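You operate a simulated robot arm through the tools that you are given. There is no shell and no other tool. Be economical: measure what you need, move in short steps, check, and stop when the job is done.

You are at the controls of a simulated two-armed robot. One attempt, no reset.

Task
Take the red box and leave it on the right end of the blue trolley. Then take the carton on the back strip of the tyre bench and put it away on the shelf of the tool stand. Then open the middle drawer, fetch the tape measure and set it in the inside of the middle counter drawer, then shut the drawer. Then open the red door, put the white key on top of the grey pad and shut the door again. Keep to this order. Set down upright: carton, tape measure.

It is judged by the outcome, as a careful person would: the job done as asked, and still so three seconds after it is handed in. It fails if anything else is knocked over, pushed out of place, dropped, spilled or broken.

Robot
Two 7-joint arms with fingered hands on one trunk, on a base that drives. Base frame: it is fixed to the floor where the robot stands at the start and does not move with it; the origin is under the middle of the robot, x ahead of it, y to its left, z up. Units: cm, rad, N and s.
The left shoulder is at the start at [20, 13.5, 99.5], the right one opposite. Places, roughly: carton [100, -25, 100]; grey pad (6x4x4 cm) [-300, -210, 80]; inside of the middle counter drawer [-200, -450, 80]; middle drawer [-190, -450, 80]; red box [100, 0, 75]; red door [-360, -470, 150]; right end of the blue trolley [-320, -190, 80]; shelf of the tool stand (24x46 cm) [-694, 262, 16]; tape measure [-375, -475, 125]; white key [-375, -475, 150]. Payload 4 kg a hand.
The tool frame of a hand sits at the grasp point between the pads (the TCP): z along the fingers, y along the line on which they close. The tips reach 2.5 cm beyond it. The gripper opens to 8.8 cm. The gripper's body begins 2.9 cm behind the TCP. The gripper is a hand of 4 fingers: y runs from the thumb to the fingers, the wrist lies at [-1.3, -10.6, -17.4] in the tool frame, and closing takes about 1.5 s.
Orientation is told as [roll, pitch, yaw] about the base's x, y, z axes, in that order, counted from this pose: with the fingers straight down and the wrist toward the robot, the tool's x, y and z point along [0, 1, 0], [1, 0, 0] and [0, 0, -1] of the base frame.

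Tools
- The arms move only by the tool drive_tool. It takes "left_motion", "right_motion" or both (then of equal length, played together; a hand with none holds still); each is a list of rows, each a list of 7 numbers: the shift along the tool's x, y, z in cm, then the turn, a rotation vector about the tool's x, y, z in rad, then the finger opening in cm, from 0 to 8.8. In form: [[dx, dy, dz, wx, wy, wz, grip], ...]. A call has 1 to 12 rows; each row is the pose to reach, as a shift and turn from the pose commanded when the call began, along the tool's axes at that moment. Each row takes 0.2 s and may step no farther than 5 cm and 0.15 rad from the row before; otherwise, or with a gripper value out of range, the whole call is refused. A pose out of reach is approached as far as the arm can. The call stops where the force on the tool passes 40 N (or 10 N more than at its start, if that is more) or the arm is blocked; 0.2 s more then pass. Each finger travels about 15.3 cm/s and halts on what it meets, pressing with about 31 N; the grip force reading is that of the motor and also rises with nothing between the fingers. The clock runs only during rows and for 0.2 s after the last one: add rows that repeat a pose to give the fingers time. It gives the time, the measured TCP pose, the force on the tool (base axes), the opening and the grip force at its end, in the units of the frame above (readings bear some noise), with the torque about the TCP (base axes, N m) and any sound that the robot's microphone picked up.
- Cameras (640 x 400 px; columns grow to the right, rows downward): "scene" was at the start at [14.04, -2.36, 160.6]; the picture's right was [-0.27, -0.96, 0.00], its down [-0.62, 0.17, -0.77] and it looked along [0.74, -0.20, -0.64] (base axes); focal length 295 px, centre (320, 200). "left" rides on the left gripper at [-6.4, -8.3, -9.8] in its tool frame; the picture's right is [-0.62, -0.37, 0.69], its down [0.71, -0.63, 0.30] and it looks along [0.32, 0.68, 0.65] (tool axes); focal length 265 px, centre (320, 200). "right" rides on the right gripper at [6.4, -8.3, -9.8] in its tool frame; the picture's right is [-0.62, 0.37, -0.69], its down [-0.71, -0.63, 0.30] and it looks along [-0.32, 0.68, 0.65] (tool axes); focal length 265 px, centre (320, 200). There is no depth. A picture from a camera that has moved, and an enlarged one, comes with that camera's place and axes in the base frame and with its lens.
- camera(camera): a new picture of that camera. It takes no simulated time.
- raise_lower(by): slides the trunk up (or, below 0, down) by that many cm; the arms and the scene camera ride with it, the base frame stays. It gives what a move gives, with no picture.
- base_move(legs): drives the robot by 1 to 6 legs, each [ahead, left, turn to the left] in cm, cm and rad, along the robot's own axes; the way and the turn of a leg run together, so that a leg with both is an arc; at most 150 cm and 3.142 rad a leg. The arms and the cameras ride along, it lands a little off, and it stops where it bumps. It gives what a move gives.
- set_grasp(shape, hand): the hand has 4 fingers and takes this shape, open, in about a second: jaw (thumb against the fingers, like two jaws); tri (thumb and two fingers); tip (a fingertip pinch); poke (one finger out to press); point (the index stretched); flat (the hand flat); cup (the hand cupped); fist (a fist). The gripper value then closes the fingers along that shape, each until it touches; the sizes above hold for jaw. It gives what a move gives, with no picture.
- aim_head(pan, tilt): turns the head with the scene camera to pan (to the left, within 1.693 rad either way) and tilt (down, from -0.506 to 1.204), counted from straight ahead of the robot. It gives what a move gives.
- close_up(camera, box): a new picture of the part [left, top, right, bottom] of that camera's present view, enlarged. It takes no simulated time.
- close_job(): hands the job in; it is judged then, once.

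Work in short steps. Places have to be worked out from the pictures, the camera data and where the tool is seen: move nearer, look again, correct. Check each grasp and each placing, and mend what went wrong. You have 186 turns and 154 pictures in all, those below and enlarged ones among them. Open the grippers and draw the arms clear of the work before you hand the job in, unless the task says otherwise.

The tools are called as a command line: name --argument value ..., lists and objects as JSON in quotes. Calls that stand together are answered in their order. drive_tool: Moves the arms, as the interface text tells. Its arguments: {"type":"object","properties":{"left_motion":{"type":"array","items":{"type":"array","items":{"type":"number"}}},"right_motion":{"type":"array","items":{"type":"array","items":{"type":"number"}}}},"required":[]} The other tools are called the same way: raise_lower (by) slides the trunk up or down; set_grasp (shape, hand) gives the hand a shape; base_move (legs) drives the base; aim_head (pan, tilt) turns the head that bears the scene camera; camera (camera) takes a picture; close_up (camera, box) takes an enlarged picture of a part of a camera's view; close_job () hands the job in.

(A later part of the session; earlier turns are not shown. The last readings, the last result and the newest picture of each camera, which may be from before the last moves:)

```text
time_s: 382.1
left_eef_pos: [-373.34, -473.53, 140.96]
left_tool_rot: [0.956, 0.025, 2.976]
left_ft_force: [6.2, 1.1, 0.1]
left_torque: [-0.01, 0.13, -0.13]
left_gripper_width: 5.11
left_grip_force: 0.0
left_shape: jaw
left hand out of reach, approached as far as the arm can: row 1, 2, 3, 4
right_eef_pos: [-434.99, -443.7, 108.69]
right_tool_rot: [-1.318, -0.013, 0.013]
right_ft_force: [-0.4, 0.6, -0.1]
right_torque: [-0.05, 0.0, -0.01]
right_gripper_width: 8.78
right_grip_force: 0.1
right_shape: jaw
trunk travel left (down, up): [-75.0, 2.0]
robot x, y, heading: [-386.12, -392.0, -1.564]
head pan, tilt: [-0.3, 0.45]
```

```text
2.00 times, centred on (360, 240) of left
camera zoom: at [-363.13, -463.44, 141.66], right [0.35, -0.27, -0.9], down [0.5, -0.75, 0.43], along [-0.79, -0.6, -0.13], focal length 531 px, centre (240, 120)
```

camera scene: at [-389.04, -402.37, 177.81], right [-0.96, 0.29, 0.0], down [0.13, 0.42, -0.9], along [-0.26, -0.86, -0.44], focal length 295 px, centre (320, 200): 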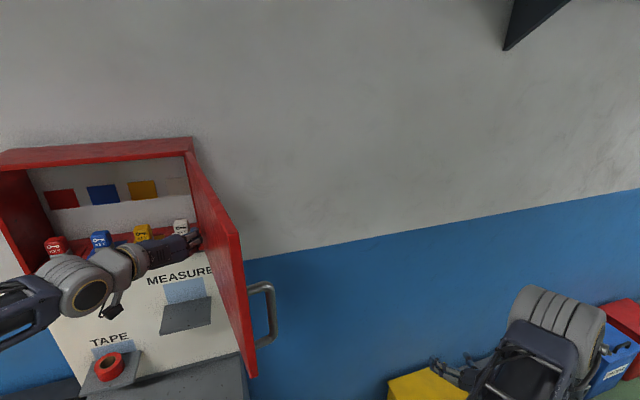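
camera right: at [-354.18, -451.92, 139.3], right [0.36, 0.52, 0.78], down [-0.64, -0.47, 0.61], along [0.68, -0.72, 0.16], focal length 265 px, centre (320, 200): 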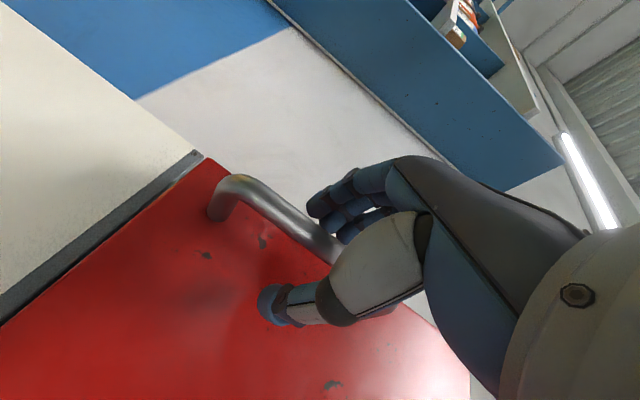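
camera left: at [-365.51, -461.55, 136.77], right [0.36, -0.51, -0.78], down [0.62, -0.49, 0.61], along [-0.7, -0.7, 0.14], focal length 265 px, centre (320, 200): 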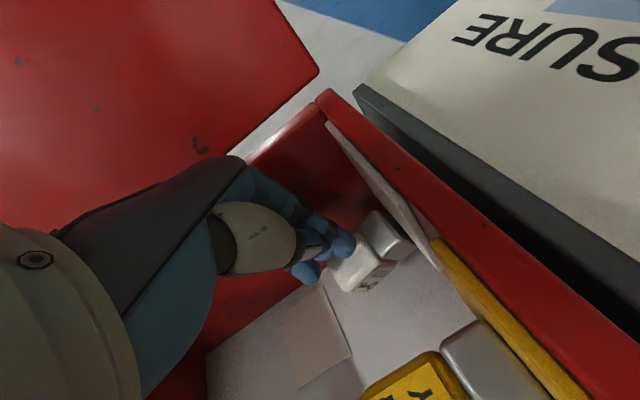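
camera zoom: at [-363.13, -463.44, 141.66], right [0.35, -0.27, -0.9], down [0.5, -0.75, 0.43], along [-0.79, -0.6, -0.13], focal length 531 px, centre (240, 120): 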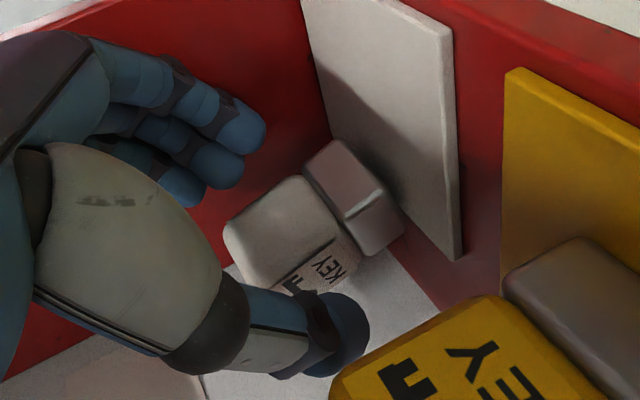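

Base forward 2.5 cm to bring the fingers around the key.

base_move --legs '[[2.5, 0, 0]]'

close_up --camera "left" --box '[240, 140, 480, 340]'

```text
time_s: 382.9
left_eef_pos: [-373.35, -476.05, 141.06]
left_tool_rot: [0.956, 0.026, 2.977]
left_ft_force: [6.0, 0.9, 1.2]
left_torque: [-0.04, 0.09, -0.13]
left_gripper_width: 5.09
left_grip_force: 0.0
left_shape: jaw
right_eef_pos: [-434.98, -446.28, 108.68]
right_tool_rot: [-1.32, -0.014, 0.013]
right_ft_force: [0.6, 0.0, -0.4]
right_torque: [-0.01, -0.01, 0.0]
right_gripper_width: 8.76
right_grip_force: 0.0
right_shape: jaw
trunk travel left (down, up): [-75.0, 2.0]
robot x, y, heading: [-385.95, -394.99, -1.564]
head pan, tilt: [-0.3, 0.45]
```

```text
2.00 times, centred on (360, 240) of left
camera zoom: at [-363.08, -465.89, 141.67], right [0.35, -0.27, -0.9], down [0.5, -0.75, 0.43], along [-0.79, -0.6, -0.13], focal length 531 px, centre (240, 120)
```

zoom: 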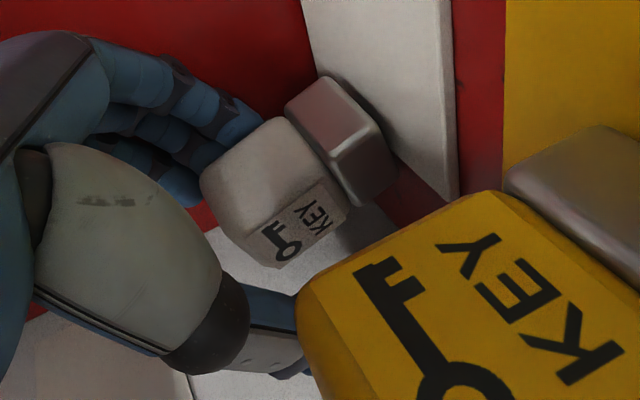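

Key is now between thumb and fingers. Close.

drive_tool --left_motion '[[0, 0, 0, 0, 0, 0, 4], [0, 0, 0, 0, 0, 0, 3], [0, 0, 0, 0, 0, 0, 2], [0, 0, 0, 0, 0, 0, 0], [0, 0, 0, 0, 0, 0, 0], [0, 0, 0, 0, 0, 0, 0], [0, 0, 0, 0, 0, 0, 0], [0, 0, 0, 0, 0, 0, 0]]'

close_up --camera "left" --box '[240, 140, 480, 340]'

```text
time_s: 384.7
left_eef_pos: [-373.29, -476.14, 141.02]
left_tool_rot: [0.957, 0.027, 2.977]
left_ft_force: [0.6, -0.3, 0.2]
left_torque: [-0.03, 0.0, 0.04]
left_gripper_width: 2.25
left_grip_force: 30.9
left_shape: jaw
right_eef_pos: [-435.04, -446.22, 108.82]
right_tool_rot: [-1.317, -0.014, 0.013]
right_ft_force: [0.2, 0.7, -0.3]
right_torque: [-0.03, 0.03, 0.01]
right_gripper_width: 8.78
right_grip_force: 0.0
right_shape: jaw
trunk travel left (down, up): [-75.0, 2.0]
robot x, y, heading: [-386.48, -394.51, -1.563]
head pan, tilt: [-0.3, 0.45]
```

```text
2.00 times, centred on (360, 240) of left
camera zoom: at [-363.1, -465.9, 141.68], right [0.35, -0.27, -0.9], down [0.5, -0.75, 0.43], along [-0.79, -0.6, -0.13], focal length 531 px, centre (240, 120)
```

zoom: 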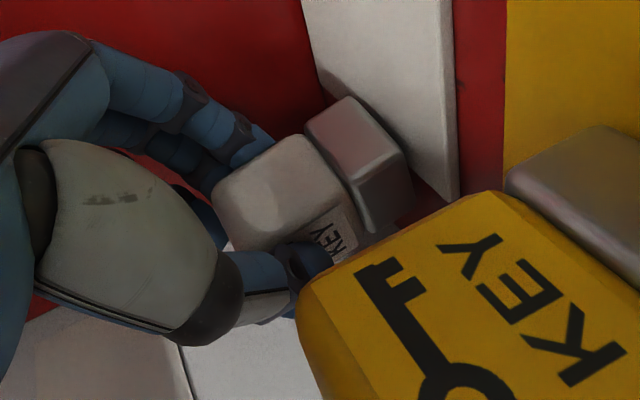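

Key gripped (width 2.25). Raise via trunk 2 cm, then back the base out straight.

raise_lower --by 2

base_move --legs '[[-14, 0, 0]]'

camera --camera "scene"

camera --camera "left"

```text
time_s: 385.4
left_eef_pos: [-373.4, -476.07, 143.08]
left_tool_rot: [0.958, 0.028, 2.978]
left_ft_force: [0.2, -0.1, -0.4]
left_torque: [0.0, 0.03, -0.02]
left_gripper_width: 2.21
left_grip_force: 30.9
left_shape: jaw
right_eef_pos: [-435.02, -446.26, 110.78]
right_tool_rot: [-1.318, -0.014, 0.012]
right_ft_force: [0.2, 0.5, 0.8]
right_torque: [-0.01, 0.0, 0.0]
right_gripper_width: 8.76
right_grip_force: 0.0
right_shape: jaw
trunk travel left (down, up): [-77.0, 0.0]
robot x, y, heading: [-386.1, -394.93, -1.564]
head pan, tilt: [-0.3, 0.45]
```

```text
time_s: 386.7
left_eef_pos: [-373.41, -461.93, 143.02]
left_tool_rot: [0.957, 0.027, 2.977]
left_ft_force: [-0.5, -0.1, -0.4]
left_torque: [0.02, 0.0, -0.01]
left_gripper_width: 2.24
left_grip_force: 30.9
left_shape: jaw
right_eef_pos: [-435.19, -432.05, 110.58]
right_tool_rot: [-1.319, -0.014, 0.013]
right_ft_force: [-0.8, -0.1, -0.7]
right_torque: [0.03, 0.06, -0.04]
right_gripper_width: 8.77
right_grip_force: 0.1
right_shape: jaw
trunk travel left (down, up): [-77.0, 0.0]
robot x, y, heading: [-386.44, -380.97, -1.569]
head pan, tilt: [-0.3, 0.45]
```

```text
19 pictures are left
camera scene: at [-389.06, -395.72, 179.8], right [-0.96, 0.29, 0.0], down [0.13, 0.42, -0.9], along [-0.26, -0.86, -0.44], focal length 295 px, centre (320, 200)
```

scene: 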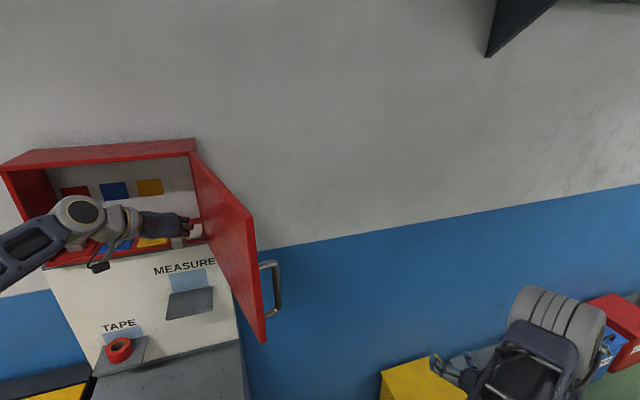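

```text
18 pictures are left
camera left: at [-363.2, -451.83, 143.66], right [0.35, -0.27, -0.9], down [0.5, -0.75, 0.43], along [-0.79, -0.6, -0.13], focal length 265 px, centre (320, 200)
```

left: 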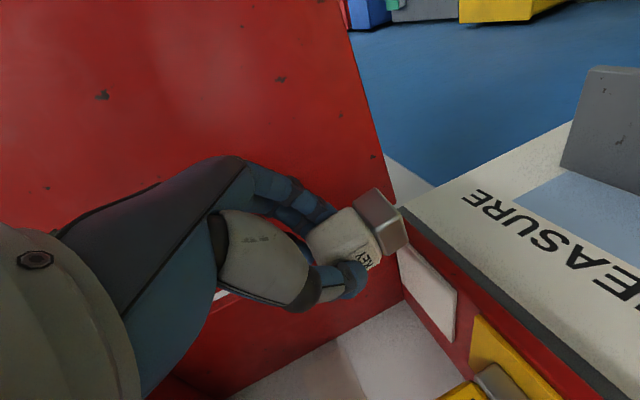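

Key is held upright (bottom ≈4.8 cm below TCP). Tuck both arms a bit, then drive the safe way around: east along the counter, north up the aisle.

drive_tool --left_motion '[[-1.7, 0, -2.4, 0, 0, 0, 0], [-3.4, 0, -4.9, 0, 0, 0, 0], [-5.8, 0, -8.2, 0, 0, 0, 0], [-5.8, 0, -8.2, 0, 0, 0, 0]]' --right_motion '[[0, 4, 0, 0, 0, 0, 6], [0, 8, 0, 0, 0, 0, 6], [0, 12, 0, 0, 0, 0, 6], [0, 15, 0, 0, 0, 0, 6]]'

base_move --legs '[[-25, 0, 0], [0, 117, 0], [0, 117, 0], [0, 117, 0]]'

base_move --legs '[[-118, 0, 0], [-118, 0, 0], [-100, 0, 0]]'

```text
time_s: 387.7
left_eef_pos: [-371.91, -452.11, 142.79]
left_tool_rot: [0.958, 0.026, 2.976]
left_ft_force: [0.2, 0.9, 0.4]
left_torque: [0.03, 0.02, 0.01]
left_gripper_width: 2.26
left_grip_force: 30.8
left_shape: jaw
right_eef_pos: [-420.16, -431.95, 110.98]
right_tool_rot: [-1.317, -0.013, 0.013]
right_ft_force: [0.3, 0.3, -0.6]
right_torque: [-0.01, 0.04, -0.03]
right_gripper_width: 6.05
right_grip_force: 0.1
right_shape: jaw
trunk travel left (down, up): [-77.0, 0.0]
robot x, y, heading: [-386.59, -380.91, -1.566]
head pan, tilt: [-0.3, 0.45]
```

```text
time_s: 406.2
left_eef_pos: [-19.93, -428.29, 142.81]
left_tool_rot: [0.957, 0.026, 2.963]
left_ft_force: [-0.2, 0.1, -1.2]
left_torque: [-0.01, 0.01, 0.01]
left_gripper_width: 2.21
left_grip_force: 30.6
left_shape: jaw
right_eef_pos: [-67.94, -407.25, 110.84]
right_tool_rot: [-1.318, -0.014, -0.003]
right_ft_force: [0.1, -0.7, 0.1]
right_torque: [-0.01, -0.01, -0.02]
right_gripper_width: 6.04
right_grip_force: 0.0
right_shape: jaw
trunk travel left (down, up): [-77.0, 0.0]
robot x, y, heading: [-33.33, -356.9, -1.578]
head pan, tilt: [-0.3, 0.45]
```

```text
time_s: 422.8
left_eef_pos: [-18.61, -86.96, 142.85]
left_tool_rot: [0.957, 0.025, 2.981]
left_ft_force: [-0.4, -0.8, -0.6]
left_torque: [-0.02, 0.01, -0.02]
left_gripper_width: 2.2
left_grip_force: 30.7
left_shape: jaw
right_eef_pos: [-67.1, -66.75, 110.86]
right_tool_rot: [-1.318, -0.014, 0.014]
right_ft_force: [1.1, -0.6, -0.4]
right_torque: [0.01, 0.0, 0.02]
right_gripper_width: 6.02
right_grip_force: 0.0
right_shape: jaw
trunk travel left (down, up): [-77.0, 0.0]
robot x, y, heading: [-33.32, -15.56, -1.569]
head pan, tilt: [-0.3, 0.45]
```

Continue west, then approach the trolley end diagonally; raise the right hand meanwhile.

base_move --legs '[[0, -116, 0], [0, -116, 0], [65, 0, 0], [0, 0, -0.631]]'

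drive_tool --right_motion '[[-4, 0, -1, 0, 0, 0, 6], [-8, 0, -2, 0, 0, 0, 6], [-12, 0, -3, 0, 0, 0, 6], [-16, 0, -4, 0, 0, 0, 6], [-20, 0, -5, 0, 0, 0, 6], [-24, 0, -6, 0, 0, 0, 6]]'

aim_head --pan 0.0 --tilt 0.6

camera --camera "scene"

```text
time_s: 439.3
left_eef_pos: [-293.96, -151.86, 142.83]
left_tool_rot: [0.956, 0.027, 2.365]
left_ft_force: [0.1, -0.2, -0.8]
left_torque: [-0.01, 0.03, -0.02]
left_gripper_width: 2.22
left_grip_force: 30.4
left_shape: jaw
right_eef_pos: [-321.92, -107.39, 111.01]
right_tool_rot: [-1.32, -0.015, -0.601]
right_ft_force: [0.2, 0.3, -0.7]
right_torque: [-0.02, -0.01, 0.0]
right_gripper_width: 6.04
right_grip_force: 0.0
right_shape: jaw
trunk travel left (down, up): [-77.0, 0.0]
robot x, y, heading: [-264.6, -85.34, -2.178]
head pan, tilt: [-0.3, 0.45]
```

```text
time_s: 440.7
left_eef_pos: [-294.1, -151.82, 142.73]
left_tool_rot: [0.958, 0.027, 2.366]
left_ft_force: [0.8, -0.3, -0.6]
left_torque: [0.05, -0.04, -0.02]
left_gripper_width: 2.21
left_grip_force: 31.4
left_shape: jaw
right_eef_pos: [-322.38, -107.47, 135.74]
right_tool_rot: [-1.317, -0.017, -0.6]
right_ft_force: [0.3, -0.4, -0.1]
right_torque: [0.04, 0.01, -0.01]
right_gripper_width: 6.03
right_grip_force: 0.1
right_shape: jaw
trunk travel left (down, up): [-77.0, 0.0]
robot x, y, heading: [-264.44, -84.86, -2.178]
head pan, tilt: [-0.3, 0.45]
```

```text
time_s: 441.5
left_eef_pos: [-294.01, -151.91, 142.88]
left_tool_rot: [0.957, 0.028, 2.366]
left_ft_force: [-0.1, 0.7, -0.1]
left_torque: [-0.02, 0.02, -0.01]
left_gripper_width: 2.2
left_grip_force: 31.7
left_shape: jaw
right_eef_pos: [-322.35, -107.54, 135.87]
right_tool_rot: [-1.319, -0.015, -0.601]
right_ft_force: [0.5, -0.5, 0.8]
right_torque: [0.0, 0.0, -0.05]
right_gripper_width: 5.99
right_grip_force: 0.1
right_shape: jaw
trunk travel left (down, up): [-77.0, 0.0]
robot x, y, heading: [-264.8, -84.93, -2.18]
head pan, tilt: [0.0, 0.6]
```

```text
17 pictures are left
camera scene: at [-273.37, -97.51, 178.45], right [-0.82, 0.57, 0.0], down [0.32, 0.46, -0.83], along [-0.47, -0.68, -0.56], focal length 295 px, centre (320, 200)
```

scene: 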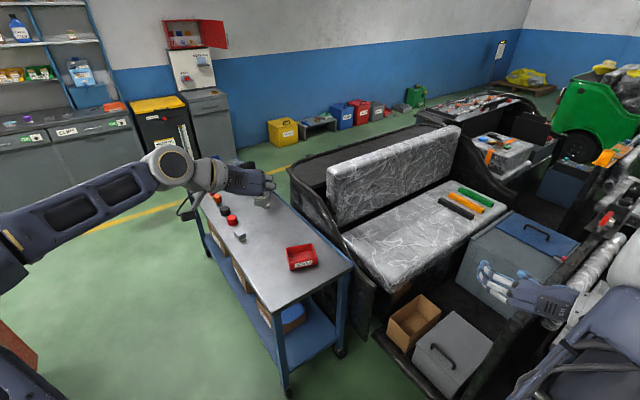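

close_up --camera "scene" --box '[190, 180, 340, 280]'

```text
4.00 times, centred on (265, 230) of scene
camera zoom: at [-273.37, -97.51, 178.45], right [-0.82, 0.57, 0.0], down [0.32, 0.46, -0.83], along [-0.47, -0.68, -0.56], focal length 1179 px, centre (540, 80)
```

zoom: 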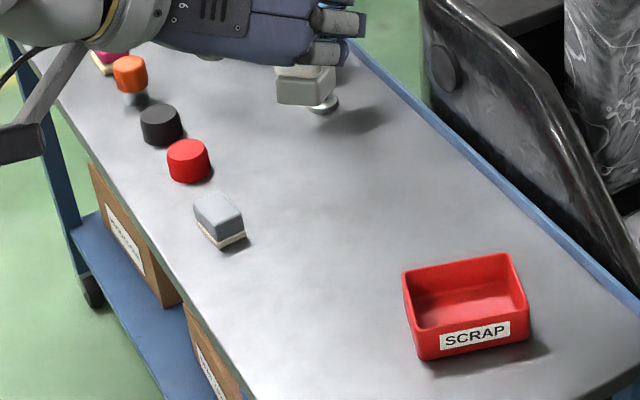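

Pad top centre ≈(−304,−213.8, z≈81.7); bin location check agrees well. Move the base in and lower the trunk.

base_move --legs '[[37, 27, 0]]'

raise_lower --by -19

```text
time_s: 444.2
left_eef_pos: [-293.72, -198.06, 142.86]
left_tool_rot: [0.956, 0.025, 2.358]
left_ft_force: [-0.6, -0.4, -1.3]
left_torque: [0.02, 0.0, 0.03]
left_gripper_width: 2.18
left_grip_force: 30.9
left_shape: jaw
right_eef_pos: [-321.79, -153.43, 135.79]
right_tool_rot: [-1.317, -0.013, -0.606]
right_ft_force: [0.3, 0.8, -0.4]
right_torque: [0.01, 0.01, 0.0]
right_gripper_width: 6.03
right_grip_force: 0.0
right_shape: jaw
trunk travel left (down, up): [-77.0, 0.0]
robot x, y, heading: [-263.88, -131.66, -2.186]
head pan, tilt: [0.0, 0.6]
```

```text
time_s: 446.3
left_eef_pos: [-293.74, -197.96, 123.82]
left_tool_rot: [0.957, 0.025, 2.358]
left_ft_force: [-0.5, 0.8, -0.5]
left_torque: [0.03, -0.02, -0.01]
left_gripper_width: 2.23
left_grip_force: 31.0
left_shape: jaw
right_eef_pos: [-321.84, -153.56, 116.87]
right_tool_rot: [-1.318, -0.015, -0.607]
right_ft_force: [0.1, -0.5, 0.8]
right_torque: [-0.02, -0.01, 0.03]
right_gripper_width: 6.04
right_grip_force: 0.1
right_shape: jaw
trunk travel left (down, up): [-58.0, 19.0]
robot x, y, heading: [-263.84, -131.33, -2.188]
head pan, tilt: [0.0, 0.6]
```

Move the key above the pad (TCP z≈96).

drive_tool --left_motion '[[-1.5, -0.5, 3.8, 0, 0, 0, 0], [-3.1, -1, 7.7, 0, 0, 0, 0], [-4.6, -1.5, 11.5, 0, 0, 0, 0], [-6.2, -2, 15.4, 0, 0, 0, 0], [-7.7, -2.5, 19.2, 0, 0, 0, 0], [-9.3, -3, 23, 0, 0, 0, 0], [-10.8, -3.5, 26.9, 0, 0, 0, 0], [-12.37, -3.93, 30.7, 0, 0, 0, 0], [-12.37, -3.93, 30.7, 0, 0, 0, 0]]'

camera --camera "left"

camera --camera "scene"

```text
time_s: 448.3
left_eef_pos: [-297.92, -210.61, 97.56]
left_tool_rot: [0.958, 0.026, 2.355]
left_ft_force: [0.7, -0.6, -0.1]
left_torque: [-0.01, -0.01, 0.01]
left_gripper_width: 2.22
left_grip_force: 31.3
left_shape: jaw
left hand out of reach, approached as far as the arm can: row 6, 7, 8, 9
right_eef_pos: [-321.82, -153.48, 116.84]
right_tool_rot: [-1.316, -0.014, -0.607]
right_ft_force: [-0.5, 0.7, -0.3]
right_torque: [0.0, -0.01, 0.0]
right_gripper_width: 6.03
right_grip_force: 0.1
right_shape: jaw
trunk travel left (down, up): [-58.0, 19.0]
robot x, y, heading: [-263.97, -131.54, -2.185]
head pan, tilt: [0.0, 0.6]
```

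```text
15 pictures are left
camera left: at [-283.61, -208.08, 98.27], right [0.13, -0.43, -0.9], down [-0.03, -0.9, 0.43], along [-0.99, -0.03, -0.13], focal length 265 px, centre (320, 200)
```

left: 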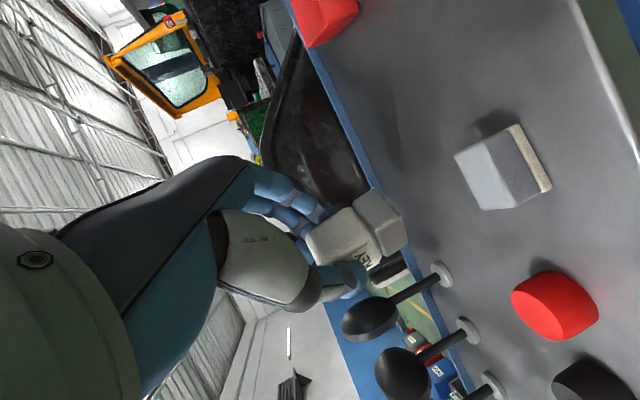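

```text
14 pictures are left
camera scene: at [-272.77, -143.76, 159.45], right [-0.82, 0.58, 0.0], down [0.33, 0.46, -0.83], along [-0.48, -0.67, -0.57], focal length 295 px, centre (320, 200)
```

scene: 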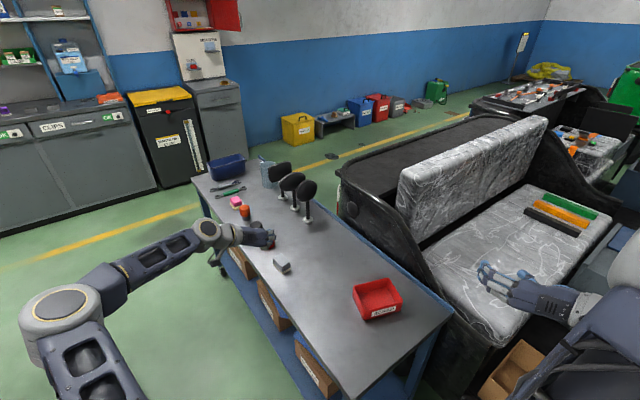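

Reach is ~5 cm short; the base can still approach (the trolley's caster is well ahead of the base front). Shift the base 4.5 ahead and 3.5 right, then view.

base_move --legs '[[4.5, -3.5, 0]]'

camera --camera "left"

close_up --camera "scene" --box '[180, 160, 340, 260]'

```text
time_s: 449.3
left_eef_pos: [-303.39, -212.18, 97.61]
left_tool_rot: [0.957, 0.026, 2.356]
left_ft_force: [-0.5, -0.2, 0.4]
left_torque: [0.01, 0.01, 0.01]
left_gripper_width: 2.21
left_grip_force: 31.1
left_shape: jaw
right_eef_pos: [-327.23, -155.28, 116.94]
right_tool_rot: [-1.318, -0.015, -0.608]
right_ft_force: [-0.5, -0.2, -0.7]
right_torque: [0.01, 0.01, 0.02]
right_gripper_width: 6.04
right_grip_force: 0.1
right_shape: jaw
trunk travel left (down, up): [-58.0, 19.0]
robot x, y, heading: [-269.03, -133.29, -2.188]
head pan, tilt: [0.0, 0.6]
```

```text
13 pictures are left
camera left: at [-289.09, -209.76, 98.31], right [0.13, -0.42, -0.9], down [-0.03, -0.9, 0.43], along [-0.99, -0.03, -0.13], focal length 265 px, centre (320, 200)
```

left: 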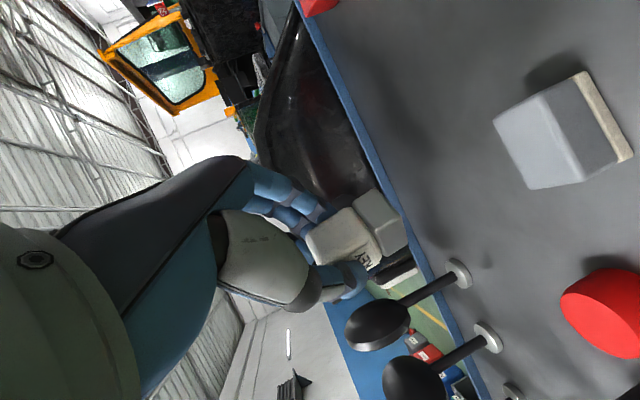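

```text
4.00 times, centred on (260, 210) of scene
camera zoom: at [-278.24, -145.46, 159.45], right [-0.82, 0.58, 0.0], down [0.33, 0.46, -0.82], along [-0.48, -0.67, -0.57], focal length 1179 px, centre (560, 160)
```

zoom: 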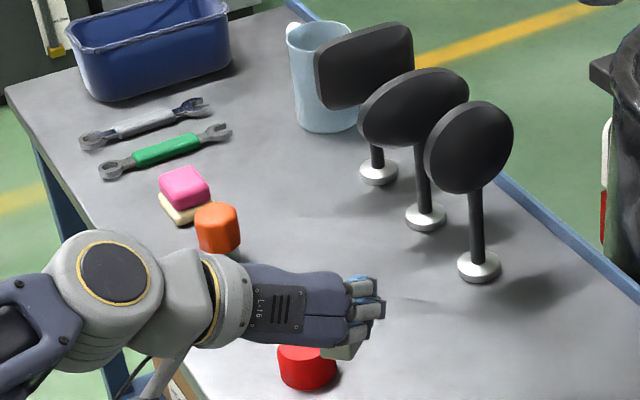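

close_up --camera "scene" --box '[210, 220, 370, 320]'

```text
4.00 times, centred on (290, 270) of scene
camera zoom: at [-278.24, -145.46, 159.45], right [-0.82, 0.58, 0.0], down [0.33, 0.46, -0.82], along [-0.48, -0.67, -0.57], focal length 1179 px, centre (440, -80)
```

zoom: 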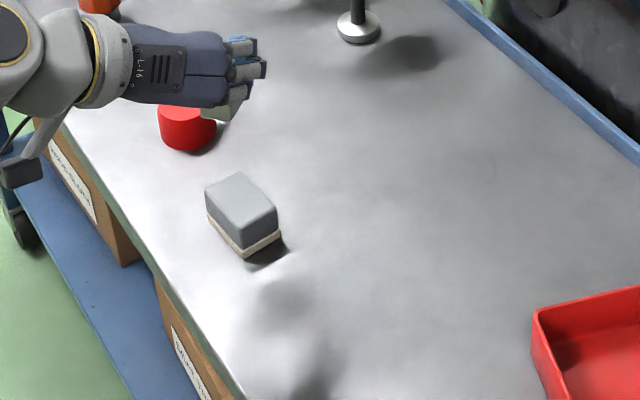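

Both cameras agree: pad top ≈(−304.6,−213), and the key hangs right over it. Lower vertically to ~1.5 cm above.

drive_tool --left_motion '[[-2, 0, 1.5, 0, 0, 0, 0], [-4, 0, 3.1, 0, 0, 0, 0], [-6, 0, 4.6, 0, 0, 0, 0], [-7.6, 0, 5.87, 0, 0, 0, 0], [-7.6, 0, 5.87, 0, 0, 0, 0]]'

close_up --camera "scene" --box '[230, 225, 310, 285]'

camera --camera "left"

```text
time_s: 450.5
left_eef_pos: [-300.73, -211.1, 89.6]
left_tool_rot: [0.955, 0.026, 2.357]
left_ft_force: [-0.7, 0.3, -0.9]
left_torque: [0.0, 0.0, -0.01]
left_gripper_width: 2.21
left_grip_force: 30.8
left_shape: jaw
left hand out of reach, approached as far as the arm can: row 1, 2, 3, 4, 5
right_eef_pos: [-327.26, -155.19, 116.82]
right_tool_rot: [-1.318, -0.013, -0.607]
right_ft_force: [1.0, 0.0, -0.2]
right_torque: [0.02, 0.02, -0.01]
right_gripper_width: 6.04
right_grip_force: 0.0
right_shape: jaw
trunk travel left (down, up): [-58.0, 19.0]
robot x, y, heading: [-269.63, -133.11, -2.189]
head pan, tilt: [0.0, 0.6]
```

```text
6.67 times, centred on (270, 255) of scene
camera zoom: at [-278.23, -145.46, 159.45], right [-0.82, 0.58, 0.0], down [0.33, 0.46, -0.83], along [-0.48, -0.67, -0.56], focal length 1966 px, centre (653, -167)
```

zoom: 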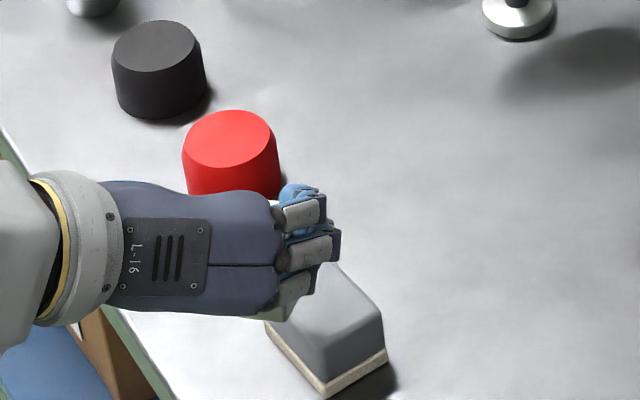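

```text
9 pictures are left
camera left: at [-286.53, -208.64, 90.22], right [0.13, -0.43, -0.9], down [-0.03, -0.9, 0.43], along [-0.99, -0.03, -0.13], focal length 265 px, centre (320, 200)
```

left: 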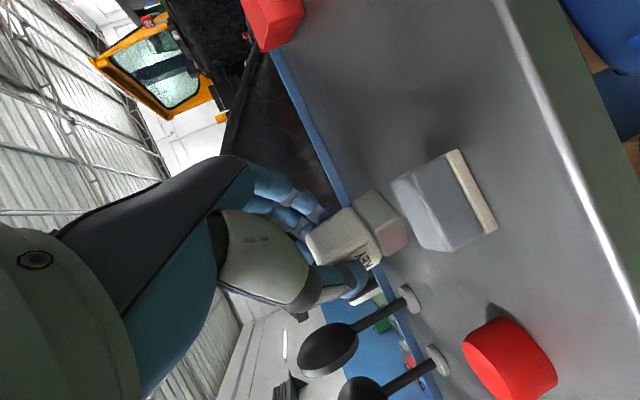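

Reaching lower is the limit, so restore the previous arm pose and lower by trunk instead.

drive_tool --left_motion '[[2, 0.3, -0.6, 0, 0, 0, 0], [4, 0.6, -1.2, 0, 0, 0, 0], [6.2, 0.9, -1.8, 0, 0, 0, 0], [8.3, 1.1, -2.2, 0, 0, 0, 0], [8.3, 1.1, -2.2, 0, 0, 0, 0]]'

raise_lower --by -9.5

```text
time_s: 451.7
left_eef_pos: [-303.55, -211.88, 97.69]
left_tool_rot: [0.958, 0.026, 2.357]
left_ft_force: [0.3, 0.3, -0.3]
left_torque: [0.05, 0.01, 0.0]
left_gripper_width: 2.22
left_grip_force: 31.3
left_shape: jaw
left hand out of reach, approached as far as the arm can: row 4, 5
right_eef_pos: [-327.3, -155.18, 116.72]
right_tool_rot: [-1.318, -0.014, -0.608]
right_ft_force: [0.8, 0.6, 0.1]
right_torque: [0.01, -0.02, 0.0]
right_gripper_width: 6.03
right_grip_force: 0.0
right_shape: jaw
trunk travel left (down, up): [-58.0, 19.0]
robot x, y, heading: [-269.63, -133.45, -2.187]
head pan, tilt: [0.0, 0.6]
```

```text
time_s: 453.0
left_eef_pos: [-303.5, -211.86, 88.13]
left_tool_rot: [0.956, 0.027, 2.359]
left_ft_force: [0.2, -0.1, -0.7]
left_torque: [0.0, 0.02, -0.01]
left_gripper_width: 2.19
left_grip_force: 30.9
left_shape: jaw
right_eef_pos: [-327.21, -155.14, 107.29]
right_tool_rot: [-1.318, -0.013, -0.609]
right_ft_force: [-0.5, -0.4, 1.1]
right_torque: [-0.01, 0.02, -0.02]
right_gripper_width: 6.02
right_grip_force: 0.0
right_shape: jaw
trunk travel left (down, up): [-48.5, 28.5]
robot x, y, heading: [-269.42, -133.36, -2.185]
head pan, tilt: [0.0, 0.6]
```

close_up --camera "scene" --box '[230, 195, 330, 265]'

```text
5.71 times, centred on (280, 230) of scene
camera zoom: at [-278.24, -145.46, 149.96], right [-0.82, 0.58, 0.0], down [0.33, 0.46, -0.82], along [-0.48, -0.67, -0.57], focal length 1685 px, centre (549, 29)
```

zoom: 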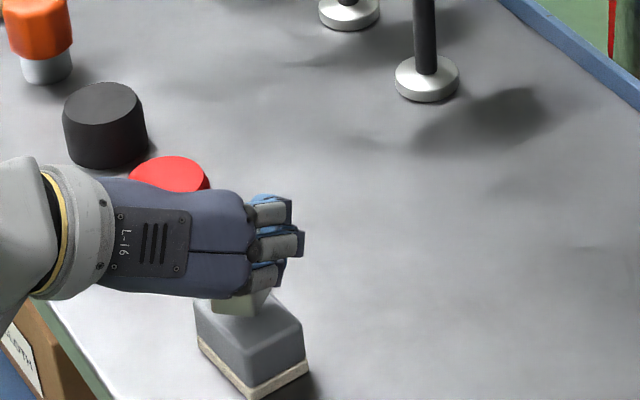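

Key is ~1.3 cm short of the pad's centre; nudge the base ahead 1.3 cm, then lower by trunk.

base_move --legs '[[1.3, -0.4, 0]]'

raise_lower --by -1.2

raise_lower --by -0.4

```text
time_s: 453.7
left_eef_pos: [-304.51, -212.76, 88.16]
left_tool_rot: [0.955, 0.028, 2.359]
left_ft_force: [-0.1, -0.8, 0.2]
left_torque: [0.0, 0.02, 0.02]
left_gripper_width: 2.2
left_grip_force: 30.9
left_shape: jaw
right_eef_pos: [-328.39, -156.03, 107.37]
right_tool_rot: [-1.317, -0.014, -0.607]
right_ft_force: [0.0, -0.4, 0.7]
right_torque: [0.0, 0.0, -0.01]
right_gripper_width: 6.05
right_grip_force: 0.1
right_shape: jaw
trunk travel left (down, up): [-48.5, 28.5]
robot x, y, heading: [-270.58, -133.84, -2.187]
head pan, tilt: [0.0, 0.6]
```

```text
time_s: 454.3
left_eef_pos: [-304.77, -212.76, 86.97]
left_tool_rot: [0.959, 0.026, 2.358]
left_ft_force: [0.3, 0.5, 4.8]
left_torque: [-0.06, 0.1, -0.02]
left_gripper_width: 2.2
left_grip_force: 30.6
left_shape: jaw
right_eef_pos: [-328.41, -155.91, 106.2]
right_tool_rot: [-1.318, -0.014, -0.606]
right_ft_force: [-0.2, -0.1, 0.0]
right_torque: [0.02, 0.01, 0.0]
right_gripper_width: 6.02
right_grip_force: 0.0
right_shape: jaw
trunk travel left (down, up): [-47.3, 29.7]
robot x, y, heading: [-270.96, -133.69, -2.19]
head pan, tilt: [0.0, 0.6]
```

```text
time_s: 454.9
left_eef_pos: [-304.74, -212.78, 86.76]
left_tool_rot: [0.962, 0.026, 2.358]
left_ft_force: [-2.1, 3.3, 17.6]
left_torque: [-0.13, 0.45, -0.08]
left_gripper_width: 2.25
left_grip_force: 31.5
left_shape: jaw
right_eef_pos: [-328.38, -155.92, 105.73]
right_tool_rot: [-1.317, -0.013, -0.608]
right_ft_force: [1.3, -0.3, -0.5]
right_torque: [0.0, 0.04, -0.01]
right_gripper_width: 6.01
right_grip_force: 0.1
right_shape: jaw
trunk travel left (down, up): [-46.9, 30.1]
robot x, y, heading: [-270.83, -134.17, -2.187]
head pan, tilt: [0.0, 0.6]
```

Contact with the pad (17 N). Ease up slightly and open the fingers.

raise_lower --by 0.3

drive_tool --left_motion '[[0, 0, 0, 0, 0, 0, 2.6], [0, 0, 0, 0, 0, 0, 3.2], [0, 0, 0, 0, 0, 0, 4], [0, 0, 0, 0, 0, 0, 5], [0, 0, 0, 0, 0, 0, 5], [0, 0, 0, 0, 0, 0, 5]]'

close_up --camera "scene" --box '[230, 195, 330, 265]'

```text
time_s: 455.4
left_eef_pos: [-304.64, -212.75, 86.84]
left_tool_rot: [0.957, 0.025, 2.359]
left_ft_force: [-0.3, 2.5, 11.2]
left_torque: [-0.15, 0.3, -0.07]
left_gripper_width: 2.28
left_grip_force: 31.2
left_shape: jaw
right_eef_pos: [-328.35, -155.86, 106.11]
right_tool_rot: [-1.317, -0.014, -0.609]
right_ft_force: [-0.3, 0.2, -0.6]
right_torque: [-0.03, -0.03, 0.0]
right_gripper_width: 6.02
right_grip_force: 0.2
right_shape: jaw
trunk travel left (down, up): [-47.2, 29.8]
robot x, y, heading: [-270.77, -133.79, -2.187]
head pan, tilt: [0.0, 0.6]
```

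```text
time_s: 456.8
left_eef_pos: [-304.72, -212.79, 86.79]
left_tool_rot: [0.955, 0.026, 2.358]
left_ft_force: [-0.4, 0.0, -1.0]
left_torque: [0.01, -0.05, 0.0]
left_gripper_width: 4.96
left_grip_force: 0.1
left_shape: jaw
right_eef_pos: [-328.4, -155.98, 106.02]
right_tool_rot: [-1.319, -0.012, -0.607]
right_ft_force: [-0.9, 0.0, 0.0]
right_torque: [-0.02, 0.0, 0.01]
right_gripper_width: 6.02
right_grip_force: 0.1
right_shape: jaw
trunk travel left (down, up): [-47.2, 29.8]
robot x, y, heading: [-270.53, -133.98, -2.188]
head pan, tilt: [0.0, 0.6]
```

```text
5.71 times, centred on (280, 230) of scene
camera zoom: at [-279.31, -146.28, 148.65], right [-0.82, 0.58, 0.0], down [0.33, 0.46, -0.83], along [-0.48, -0.67, -0.56], focal length 1685 px, centre (549, 29)
```

zoom: 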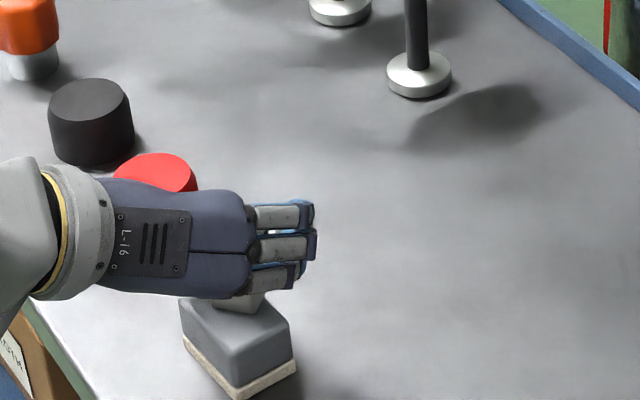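

Released, key stands on the pad. Lift straight up with the trunk, then verify.

raise_lower --by 12

raise_lower --by 17

close_up --camera "scene" --box '[220, 220, 380, 320]'

```text
time_s: 458.3
left_eef_pos: [-304.58, -212.77, 98.88]
left_tool_rot: [0.956, 0.025, 2.359]
left_ft_force: [0.1, 0.3, -0.4]
left_torque: [-0.03, -0.02, 0.02]
left_gripper_width: 4.95
left_grip_force: 0.2
left_shape: jaw
right_eef_pos: [-328.36, -156.0, 118.07]
right_tool_rot: [-1.319, -0.015, -0.605]
right_ft_force: [-0.3, -0.9, -0.8]
right_torque: [0.02, 0.0, 0.0]
right_gripper_width: 6.01
right_grip_force: 0.1
right_shape: jaw
trunk travel left (down, up): [-59.2, 17.8]
robot x, y, heading: [-270.62, -134.37, -2.19]
head pan, tilt: [0.0, 0.6]
```

```text
time_s: 460.2
left_eef_pos: [-304.75, -212.71, 115.9]
left_tool_rot: [0.957, 0.027, 2.359]
left_ft_force: [-0.6, -0.7, -0.2]
left_torque: [-0.01, -0.02, -0.02]
left_gripper_width: 4.94
left_grip_force: 0.0
left_shape: jaw
right_eef_pos: [-328.23, -156.01, 134.94]
right_tool_rot: [-1.318, -0.013, -0.609]
right_ft_force: [0.3, 1.4, 0.3]
right_torque: [-0.03, -0.02, 0.02]
right_gripper_width: 6.03
right_grip_force: 0.2
right_shape: jaw
trunk travel left (down, up): [-76.2, 0.8]
robot x, y, heading: [-270.13, -133.97, -2.184]
head pan, tilt: [0.0, 0.6]
```

```text
4.00 times, centred on (300, 270) of scene
camera zoom: at [-279.32, -146.28, 177.64], right [-0.82, 0.58, 0.0], down [0.33, 0.46, -0.83], along [-0.48, -0.67, -0.56], focal length 1179 px, centre (400, -80)
```

zoom: 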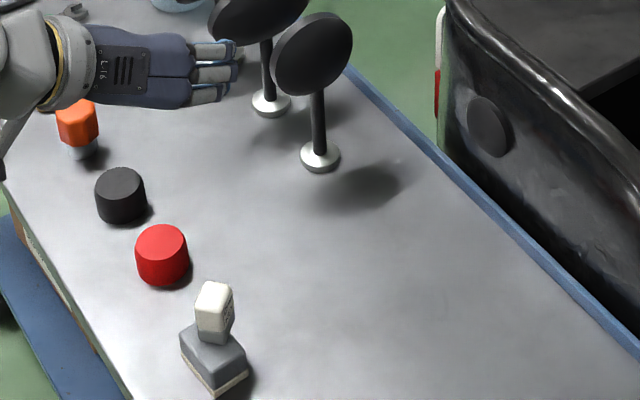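

The white key stands on top of the grey pad. Now back away, retract the left arm, and return to the door by the same route.

base_move --legs '[[-43, -23, 0], [0, 0, 0.616], [-60, 0, 0]]'

drive_tool --left_motion '[[-2.3, 0, -3.3, 0, 0, 0, 5], [-4.6, 0, -6.5, 0, 0, 0, 5], [-6.9, 0, -9.8, 0, 0, 0, 5], [-9.2, 0, -13, 0, 0, 0, 5], [-11.5, 0, -16.3, 0, 0, 0, 5], [-13, 0, -18, 0, 0, 0, 5]]'

base_move --legs '[[0, 116, 0], [0, 116, 0], [115, 0, 0], [115, 0, 0], [103, 0, 0]]'

```text
time_s: 467.8
left_eef_pos: [-246.8, -109.69, 115.74]
left_tool_rot: [0.955, 0.026, 2.975]
left_ft_force: [-0.8, 0.1, -0.1]
left_torque: [0.0, 0.03, -0.03]
left_gripper_width: 4.95
left_grip_force: 0.1
left_shape: jaw
right_eef_pos: [-299.06, -77.22, 134.88]
right_tool_rot: [-1.319, -0.014, 0.01]
right_ft_force: [0.8, -0.1, -0.2]
right_torque: [0.06, 0.0, 0.02]
right_gripper_width: 6.04
right_grip_force: 0.0
right_shape: jaw
trunk travel left (down, up): [-76.2, 0.8]
robot x, y, heading: [-264.89, -26.16, -1.569]
head pan, tilt: [0.0, 0.6]
```

```text
time_s: 469.1
left_eef_pos: [-243.32, -87.86, 115.85]
left_tool_rot: [0.957, 0.026, 2.974]
left_ft_force: [0.9, 0.1, 0.4]
left_torque: [-0.02, -0.05, -0.05]
left_gripper_width: 4.97
left_grip_force: 0.0
left_shape: jaw
right_eef_pos: [-299.17, -77.32, 134.96]
right_tool_rot: [-1.317, -0.013, 0.008]
right_ft_force: [-0.3, -0.8, 0.6]
right_torque: [0.0, -0.01, 0.03]
right_gripper_width: 6.01
right_grip_force: 0.0
right_shape: jaw
trunk travel left (down, up): [-76.2, 0.8]
robot x, y, heading: [-264.58, -25.99, -1.571]
head pan, tilt: [0.0, 0.6]
```

```text
time_s: 496.3
left_eef_pos: [-16.83, -418.81, 115.82]
left_tool_rot: [0.959, 0.025, 2.961]
left_ft_force: [0.0, 0.1, -0.1]
left_torque: [0.01, 0.03, 0.03]
left_gripper_width: 4.98
left_grip_force: 0.1
left_shape: jaw
right_eef_pos: [-72.61, -407.22, 135.05]
right_tool_rot: [-1.317, -0.014, -0.002]
right_ft_force: [0.8, 0.0, -0.4]
right_torque: [0.01, -0.01, 0.01]
right_gripper_width: 6.06
right_grip_force: 0.1
right_shape: jaw
trunk travel left (down, up): [-76.2, 0.8]
robot x, y, heading: [-37.35, -356.53, -1.582]
head pan, tilt: [0.0, 0.6]
```

base_move --legs '[[0, -100, 0.014], [0, -98, 0], [0, -98, 0], [15, 0, 0]]'

aim_head --pan -0.6 --tilt 0.45

camera --camera "scene"

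```text
time_s: 511.8
left_eef_pos: [-308.68, -437.25, 115.89]
left_tool_rot: [0.958, 0.028, 3.001]
left_ft_force: [0.2, -0.1, -0.6]
left_torque: [-0.03, 0.01, -0.01]
left_gripper_width: 4.98
left_grip_force: 0.0
left_shape: jaw
right_eef_pos: [-364.76, -427.82, 135.01]
right_tool_rot: [-1.318, -0.013, 0.034]
right_ft_force: [0.7, 0.2, 0.0]
right_torque: [-0.02, 0.0, 0.01]
right_gripper_width: 6.01
right_grip_force: 0.0
right_shape: jaw
trunk travel left (down, up): [-76.2, 0.8]
robot x, y, heading: [-331.65, -375.66, -1.544]
head pan, tilt: [0.0, 0.6]
```

```text
time_s: 512.8
left_eef_pos: [-308.71, -437.31, 115.81]
left_tool_rot: [0.957, 0.027, 2.999]
left_ft_force: [0.0, 0.2, 0.4]
left_torque: [0.03, 0.0, 0.04]
left_gripper_width: 4.97
left_grip_force: 0.1
left_shape: jaw
right_eef_pos: [-364.77, -427.74, 135.06]
right_tool_rot: [-1.319, -0.012, 0.032]
right_ft_force: [0.0, 0.4, 0.1]
right_torque: [0.01, -0.03, 0.02]
right_gripper_width: 6.01
right_grip_force: 0.0
right_shape: jaw
trunk travel left (down, up): [-76.2, 0.8]
robot x, y, heading: [-331.68, -375.49, -1.545]
head pan, tilt: [-0.6, 0.45]
```

```text
5 pictures are left
camera scene: at [-336.54, -389.52, 179.0], right [-0.84, 0.54, 0.0], down [0.24, 0.37, -0.9], along [-0.49, -0.76, -0.44], focal length 295 px, centre (320, 200)
```

scene: 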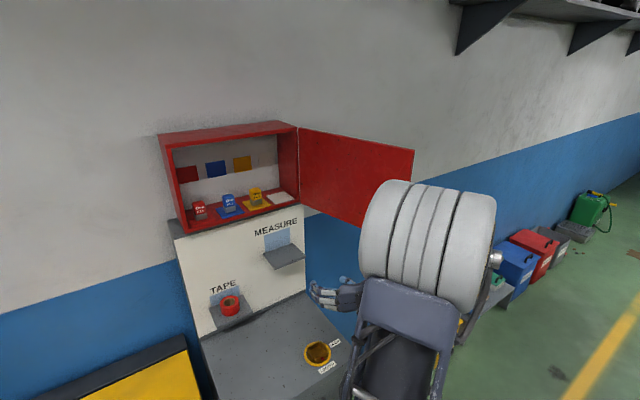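

Door is where I left it. Take the right hand around its free edge to just in front of the handle (pre-grasp).

drive_tool --right_motion '[[0.6, 0, -3.5, 0, 0, 0, 8.8], [1, -1, -5, 0, 0, 0, 8.8], [-0.5, -5.2, -5.3, 0, 0, 0, 8.8], [-2, -9.6, -5.6, 0, 0, 0, 8.8], [-3.3, -14, -6, 0, 0, 0, 8.8], [-4.6, -18.4, -6.3, 0, 0, 0, 8.8], [-5.6, -22.8, -6.5, 0, 0, 0, 8.8], [-6.35, -27, -6.74, 0, 0, 0, 8.8], [-6.35, -29.65, -6.74, 0, 0, 0, 8.8], [-6.35, -29.65, -6.74, 0, 0, 0, 8.8]]'

camera --camera "right"

```text
time_s: 515.0
left_eef_pos: [-308.59, -437.3, 115.76]
left_tool_rot: [0.957, 0.026, 2.999]
left_ft_force: [-0.4, 0.0, 0.5]
left_torque: [0.01, 0.03, -0.01]
left_gripper_width: 4.94
left_grip_force: 0.1
left_shape: jaw
right_eef_pos: [-394.79, -423.79, 142.39]
right_tool_rot: [-1.318, -0.016, 0.034]
right_ft_force: [-0.3, 0.6, 0.0]
right_torque: [-0.03, 0.02, 0.0]
right_gripper_width: 8.78
right_grip_force: 0.0
right_shape: jaw
trunk travel left (down, up): [-76.2, 0.8]
robot x, y, heading: [-331.55, -375.74, -1.548]
head pan, tilt: [-0.6, 0.45]
```

```text
4 pictures are left
camera right: at [-403.37, -412.87, 138.52], right [0.34, 0.53, 0.78], down [-0.62, -0.49, 0.61], along [0.7, -0.69, 0.16], focal length 265 px, centre (320, 200)
```

right: 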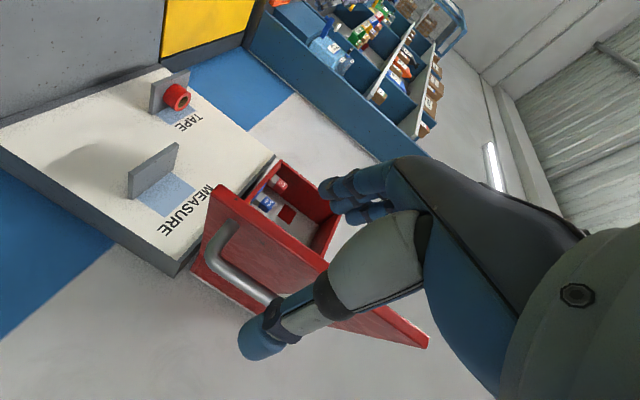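

Handle bar is at ≈(−394,−436.5), straight ahead. Narrow the opening and advance 12.4 cm, then close.

drive_tool --right_motion '[[-1, 0.1, 4, 0, 0, 0, 4.6], [-2, 0.2, 8, 0, 0, 0, 4.6], [-2.7, 0.2, 10.7, 0, 0, 0, 4.6], [-3.05, 0.2, 12.1, 0, 0, 0, 4.6], [-3.05, 0.2, 12.1, 0, 0, 0, 4.6]]'

drive_tool --right_motion '[[0, 0, 0, 0, 0, 0, 3], [0, 0, 0, 0, 0, 0, 1], [0, 0, 0, 0, 0, 0, 0], [0, 0, 0, 0, 0, 0, 0], [0, 0, 0, 0, 0, 0, 0], [0, 0, 0, 0, 0, 0, 0]]'

```text
time_s: 515.7
left_eef_pos: [-308.75, -437.25, 115.83]
left_tool_rot: [0.959, 0.025, 2.996]
left_ft_force: [-0.6, 0.3, 0.7]
left_torque: [-0.01, -0.02, -0.03]
left_gripper_width: 4.97
left_grip_force: 0.1
left_shape: jaw
right_eef_pos: [-394.53, -431.13, 142.33]
right_tool_rot: [-1.311, -0.013, 0.024]
right_ft_force: [-2.6, 10.9, -0.3]
right_torque: [-0.08, 0.0, 0.38]
right_gripper_width: 4.59
right_grip_force: 0.1
right_shape: jaw
trunk travel left (down, up): [-76.2, 0.8]
robot x, y, heading: [-331.6, -375.72, -1.546]
head pan, tilt: [-0.6, 0.45]
stopped in row 3 (right hand): the force on the tool passed its limit at 50 N (the readings are from after the stop); the commanded pose is now the measured one
```

```text
time_s: 517.1
left_eef_pos: [-308.76, -437.45, 115.77]
left_tool_rot: [0.955, 0.028, 2.999]
left_ft_force: [0.7, 0.2, -0.4]
left_torque: [-0.03, 0.0, 0.03]
left_gripper_width: 4.98
left_grip_force: 0.1
left_shape: jaw
right_eef_pos: [-394.5, -431.45, 142.32]
right_tool_rot: [-1.311, -0.012, 0.028]
right_ft_force: [0.2, 0.8, 0.4]
right_torque: [-0.03, -0.01, 0.0]
right_gripper_width: 0.0
right_grip_force: 31.8
right_shape: jaw
trunk travel left (down, up): [-76.2, 0.8]
robot x, y, heading: [-331.43, -375.74, -1.545]
head pan, tilt: [-0.6, 0.45]
```

The door-side finger met the door's edge. Back out 3 cm, use a narrower opening shifted slightly right, and advance again.

drive_tool --right_motion '[[0.5, 0, -2, 0, 0, 0, 0], [0.75, -0.5, -3, 0, 0, 0, 2], [0.75, -0.5, -3, 0, 0, 0, 3.3], [0.75, -0.5, -3, 0, 0, 0, 3.3], [0.25, -0.5, -1, 0, 0, 0, 3.3], [-0.25, -0.5, 1, 0, 0, 0, 3.3], [-0.75, -0.5, 3, 0, 0, 0, 3.3], [-1.2, -0.5, 4.8, 0, 0, 0, 3.3], [-1.2, -0.5, 4.8, 0, 0, 0, 3.3]]'

```text
time_s: 518.7
left_eef_pos: [-308.8, -437.17, 115.95]
left_tool_rot: [0.957, 0.025, 2.997]
left_ft_force: [-0.3, 0.1, 0.2]
left_torque: [0.0, 0.0, 0.0]
left_gripper_width: 4.95
left_grip_force: 0.0
left_shape: jaw
right_eef_pos: [-395.5, -433.27, 142.45]
right_tool_rot: [-1.306, -0.011, 0.019]
right_ft_force: [0.3, 14.3, 1.8]
right_torque: [-0.19, -0.06, 0.52]
right_gripper_width: 3.35
right_grip_force: 0.0
right_shape: jaw
trunk travel left (down, up): [-76.2, 0.8]
robot x, y, heading: [-332.1, -375.68, -1.544]
head pan, tilt: [-0.6, 0.45]
stopped in row 8 (right hand): the force on the tool passed its limit at 51 N (the readings are from after the stop); the commanded pose is now the measured one
```

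Blocked by the door edge against the hand's body. Instead I'll push: closed hand outside the handle, sweeping left to swing the door shut.

drive_tool --right_motion '[[0.5, 0, -2, 0, 0, 0, 2], [1, -1, -4, 0, 0, 0, 0], [1, -4, -4, 0, 0, 0, 0], [0.8, -6.5, -3, 0, 0, 0, 0], [0, -6.5, 0, 0, 0, 0, 0], [-0.7, -6.5, 3, 0, 0, 0, 0], [-1.1, -6.5, 4.5, 0, 0, 0, 0], [-1.1, -6.5, 4.5, 0, 0, 0, 0]]'

```text
time_s: 520.5
left_eef_pos: [-308.73, -437.22, 115.88]
left_tool_rot: [0.957, 0.026, 2.995]
left_ft_force: [0.3, -0.8, -0.4]
left_torque: [0.01, 0.02, -0.02]
left_gripper_width: 4.95
left_grip_force: 0.0
left_shape: jaw
right_eef_pos: [-396.25, -433.7, 141.4]
right_tool_rot: [-1.307, -0.011, 0.02]
right_ft_force: [-0.4, 0.8, -0.3]
right_torque: [0.01, 0.0, -0.02]
right_gripper_width: 0.01
right_grip_force: 30.7
right_shape: jaw
right hand out of reach, approached as far as the arm can: row 3, 4, 5, 6, 7, 8
trunk travel left (down, up): [-76.2, 0.8]
robot x, y, heading: [-331.2, -375.44, -1.551]
head pan, tilt: [-0.6, 0.45]
```

Lateral reach limit; shift the base 10 cm right, then advance outside the handle.

base_move --legs '[[0, -8, -0.02]]'

drive_tool --right_motion '[[-0.5, 0, 2, 0, 0, 0, 0], [-0.9, 0, 3.6, 0, 0, 0, 0], [-0.9, 0, 3.6, 0, 0, 0, 0]]'

camera --camera "right"

```text
time_s: 521.6
left_eef_pos: [-318.15, -437.95, 115.71]
left_tool_rot: [0.957, 0.025, 2.976]
left_ft_force: [0.6, -0.7, 0.6]
left_torque: [0.03, -0.03, -0.02]
left_gripper_width: 4.96
left_grip_force: 0.0
left_shape: jaw
right_eef_pos: [-405.64, -432.37, 141.36]
right_tool_rot: [-1.308, -0.011, 0.001]
right_ft_force: [0.2, 0.3, 0.2]
right_torque: [-0.03, 0.0, -0.01]
right_gripper_width: 0.0
right_grip_force: 31.2
right_shape: jaw
trunk travel left (down, up): [-76.2, 0.8]
robot x, y, heading: [-339.91, -375.74, -1.567]
head pan, tilt: [-0.6, 0.45]
```

```text
time_s: 522.4
left_eef_pos: [-318.11, -437.84, 115.77]
left_tool_rot: [0.956, 0.026, 2.976]
left_ft_force: [-0.3, -0.3, -0.5]
left_torque: [-0.03, 0.02, -0.01]
left_gripper_width: 4.97
left_grip_force: 0.0
left_shape: jaw
right_eef_pos: [-404.56, -435.64, 141.15]
right_tool_rot: [-1.307, -0.01, -0.003]
right_ft_force: [-0.1, 0.0, -0.3]
right_torque: [-0.02, -0.01, -0.01]
right_gripper_width: 0.0
right_grip_force: 31.1
right_shape: jaw
right hand out of reach, approached as far as the arm can: row 1, 2, 3
trunk travel left (down, up): [-76.2, 0.8]
robot x, y, heading: [-339.52, -375.76, -1.567]
head pan, tilt: [-0.6, 0.45]
```

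```text
3 pictures are left
camera right: at [-412.95, -424.52, 137.47], right [0.36, 0.51, 0.78], down [-0.64, -0.48, 0.6], along [0.68, -0.72, 0.15], focal length 265 px, centre (320, 200)
```

right: 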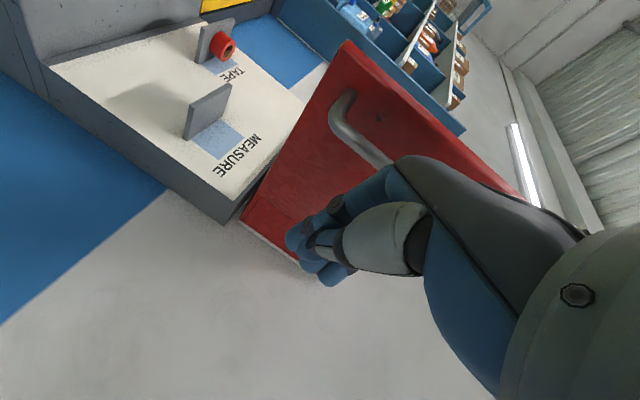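

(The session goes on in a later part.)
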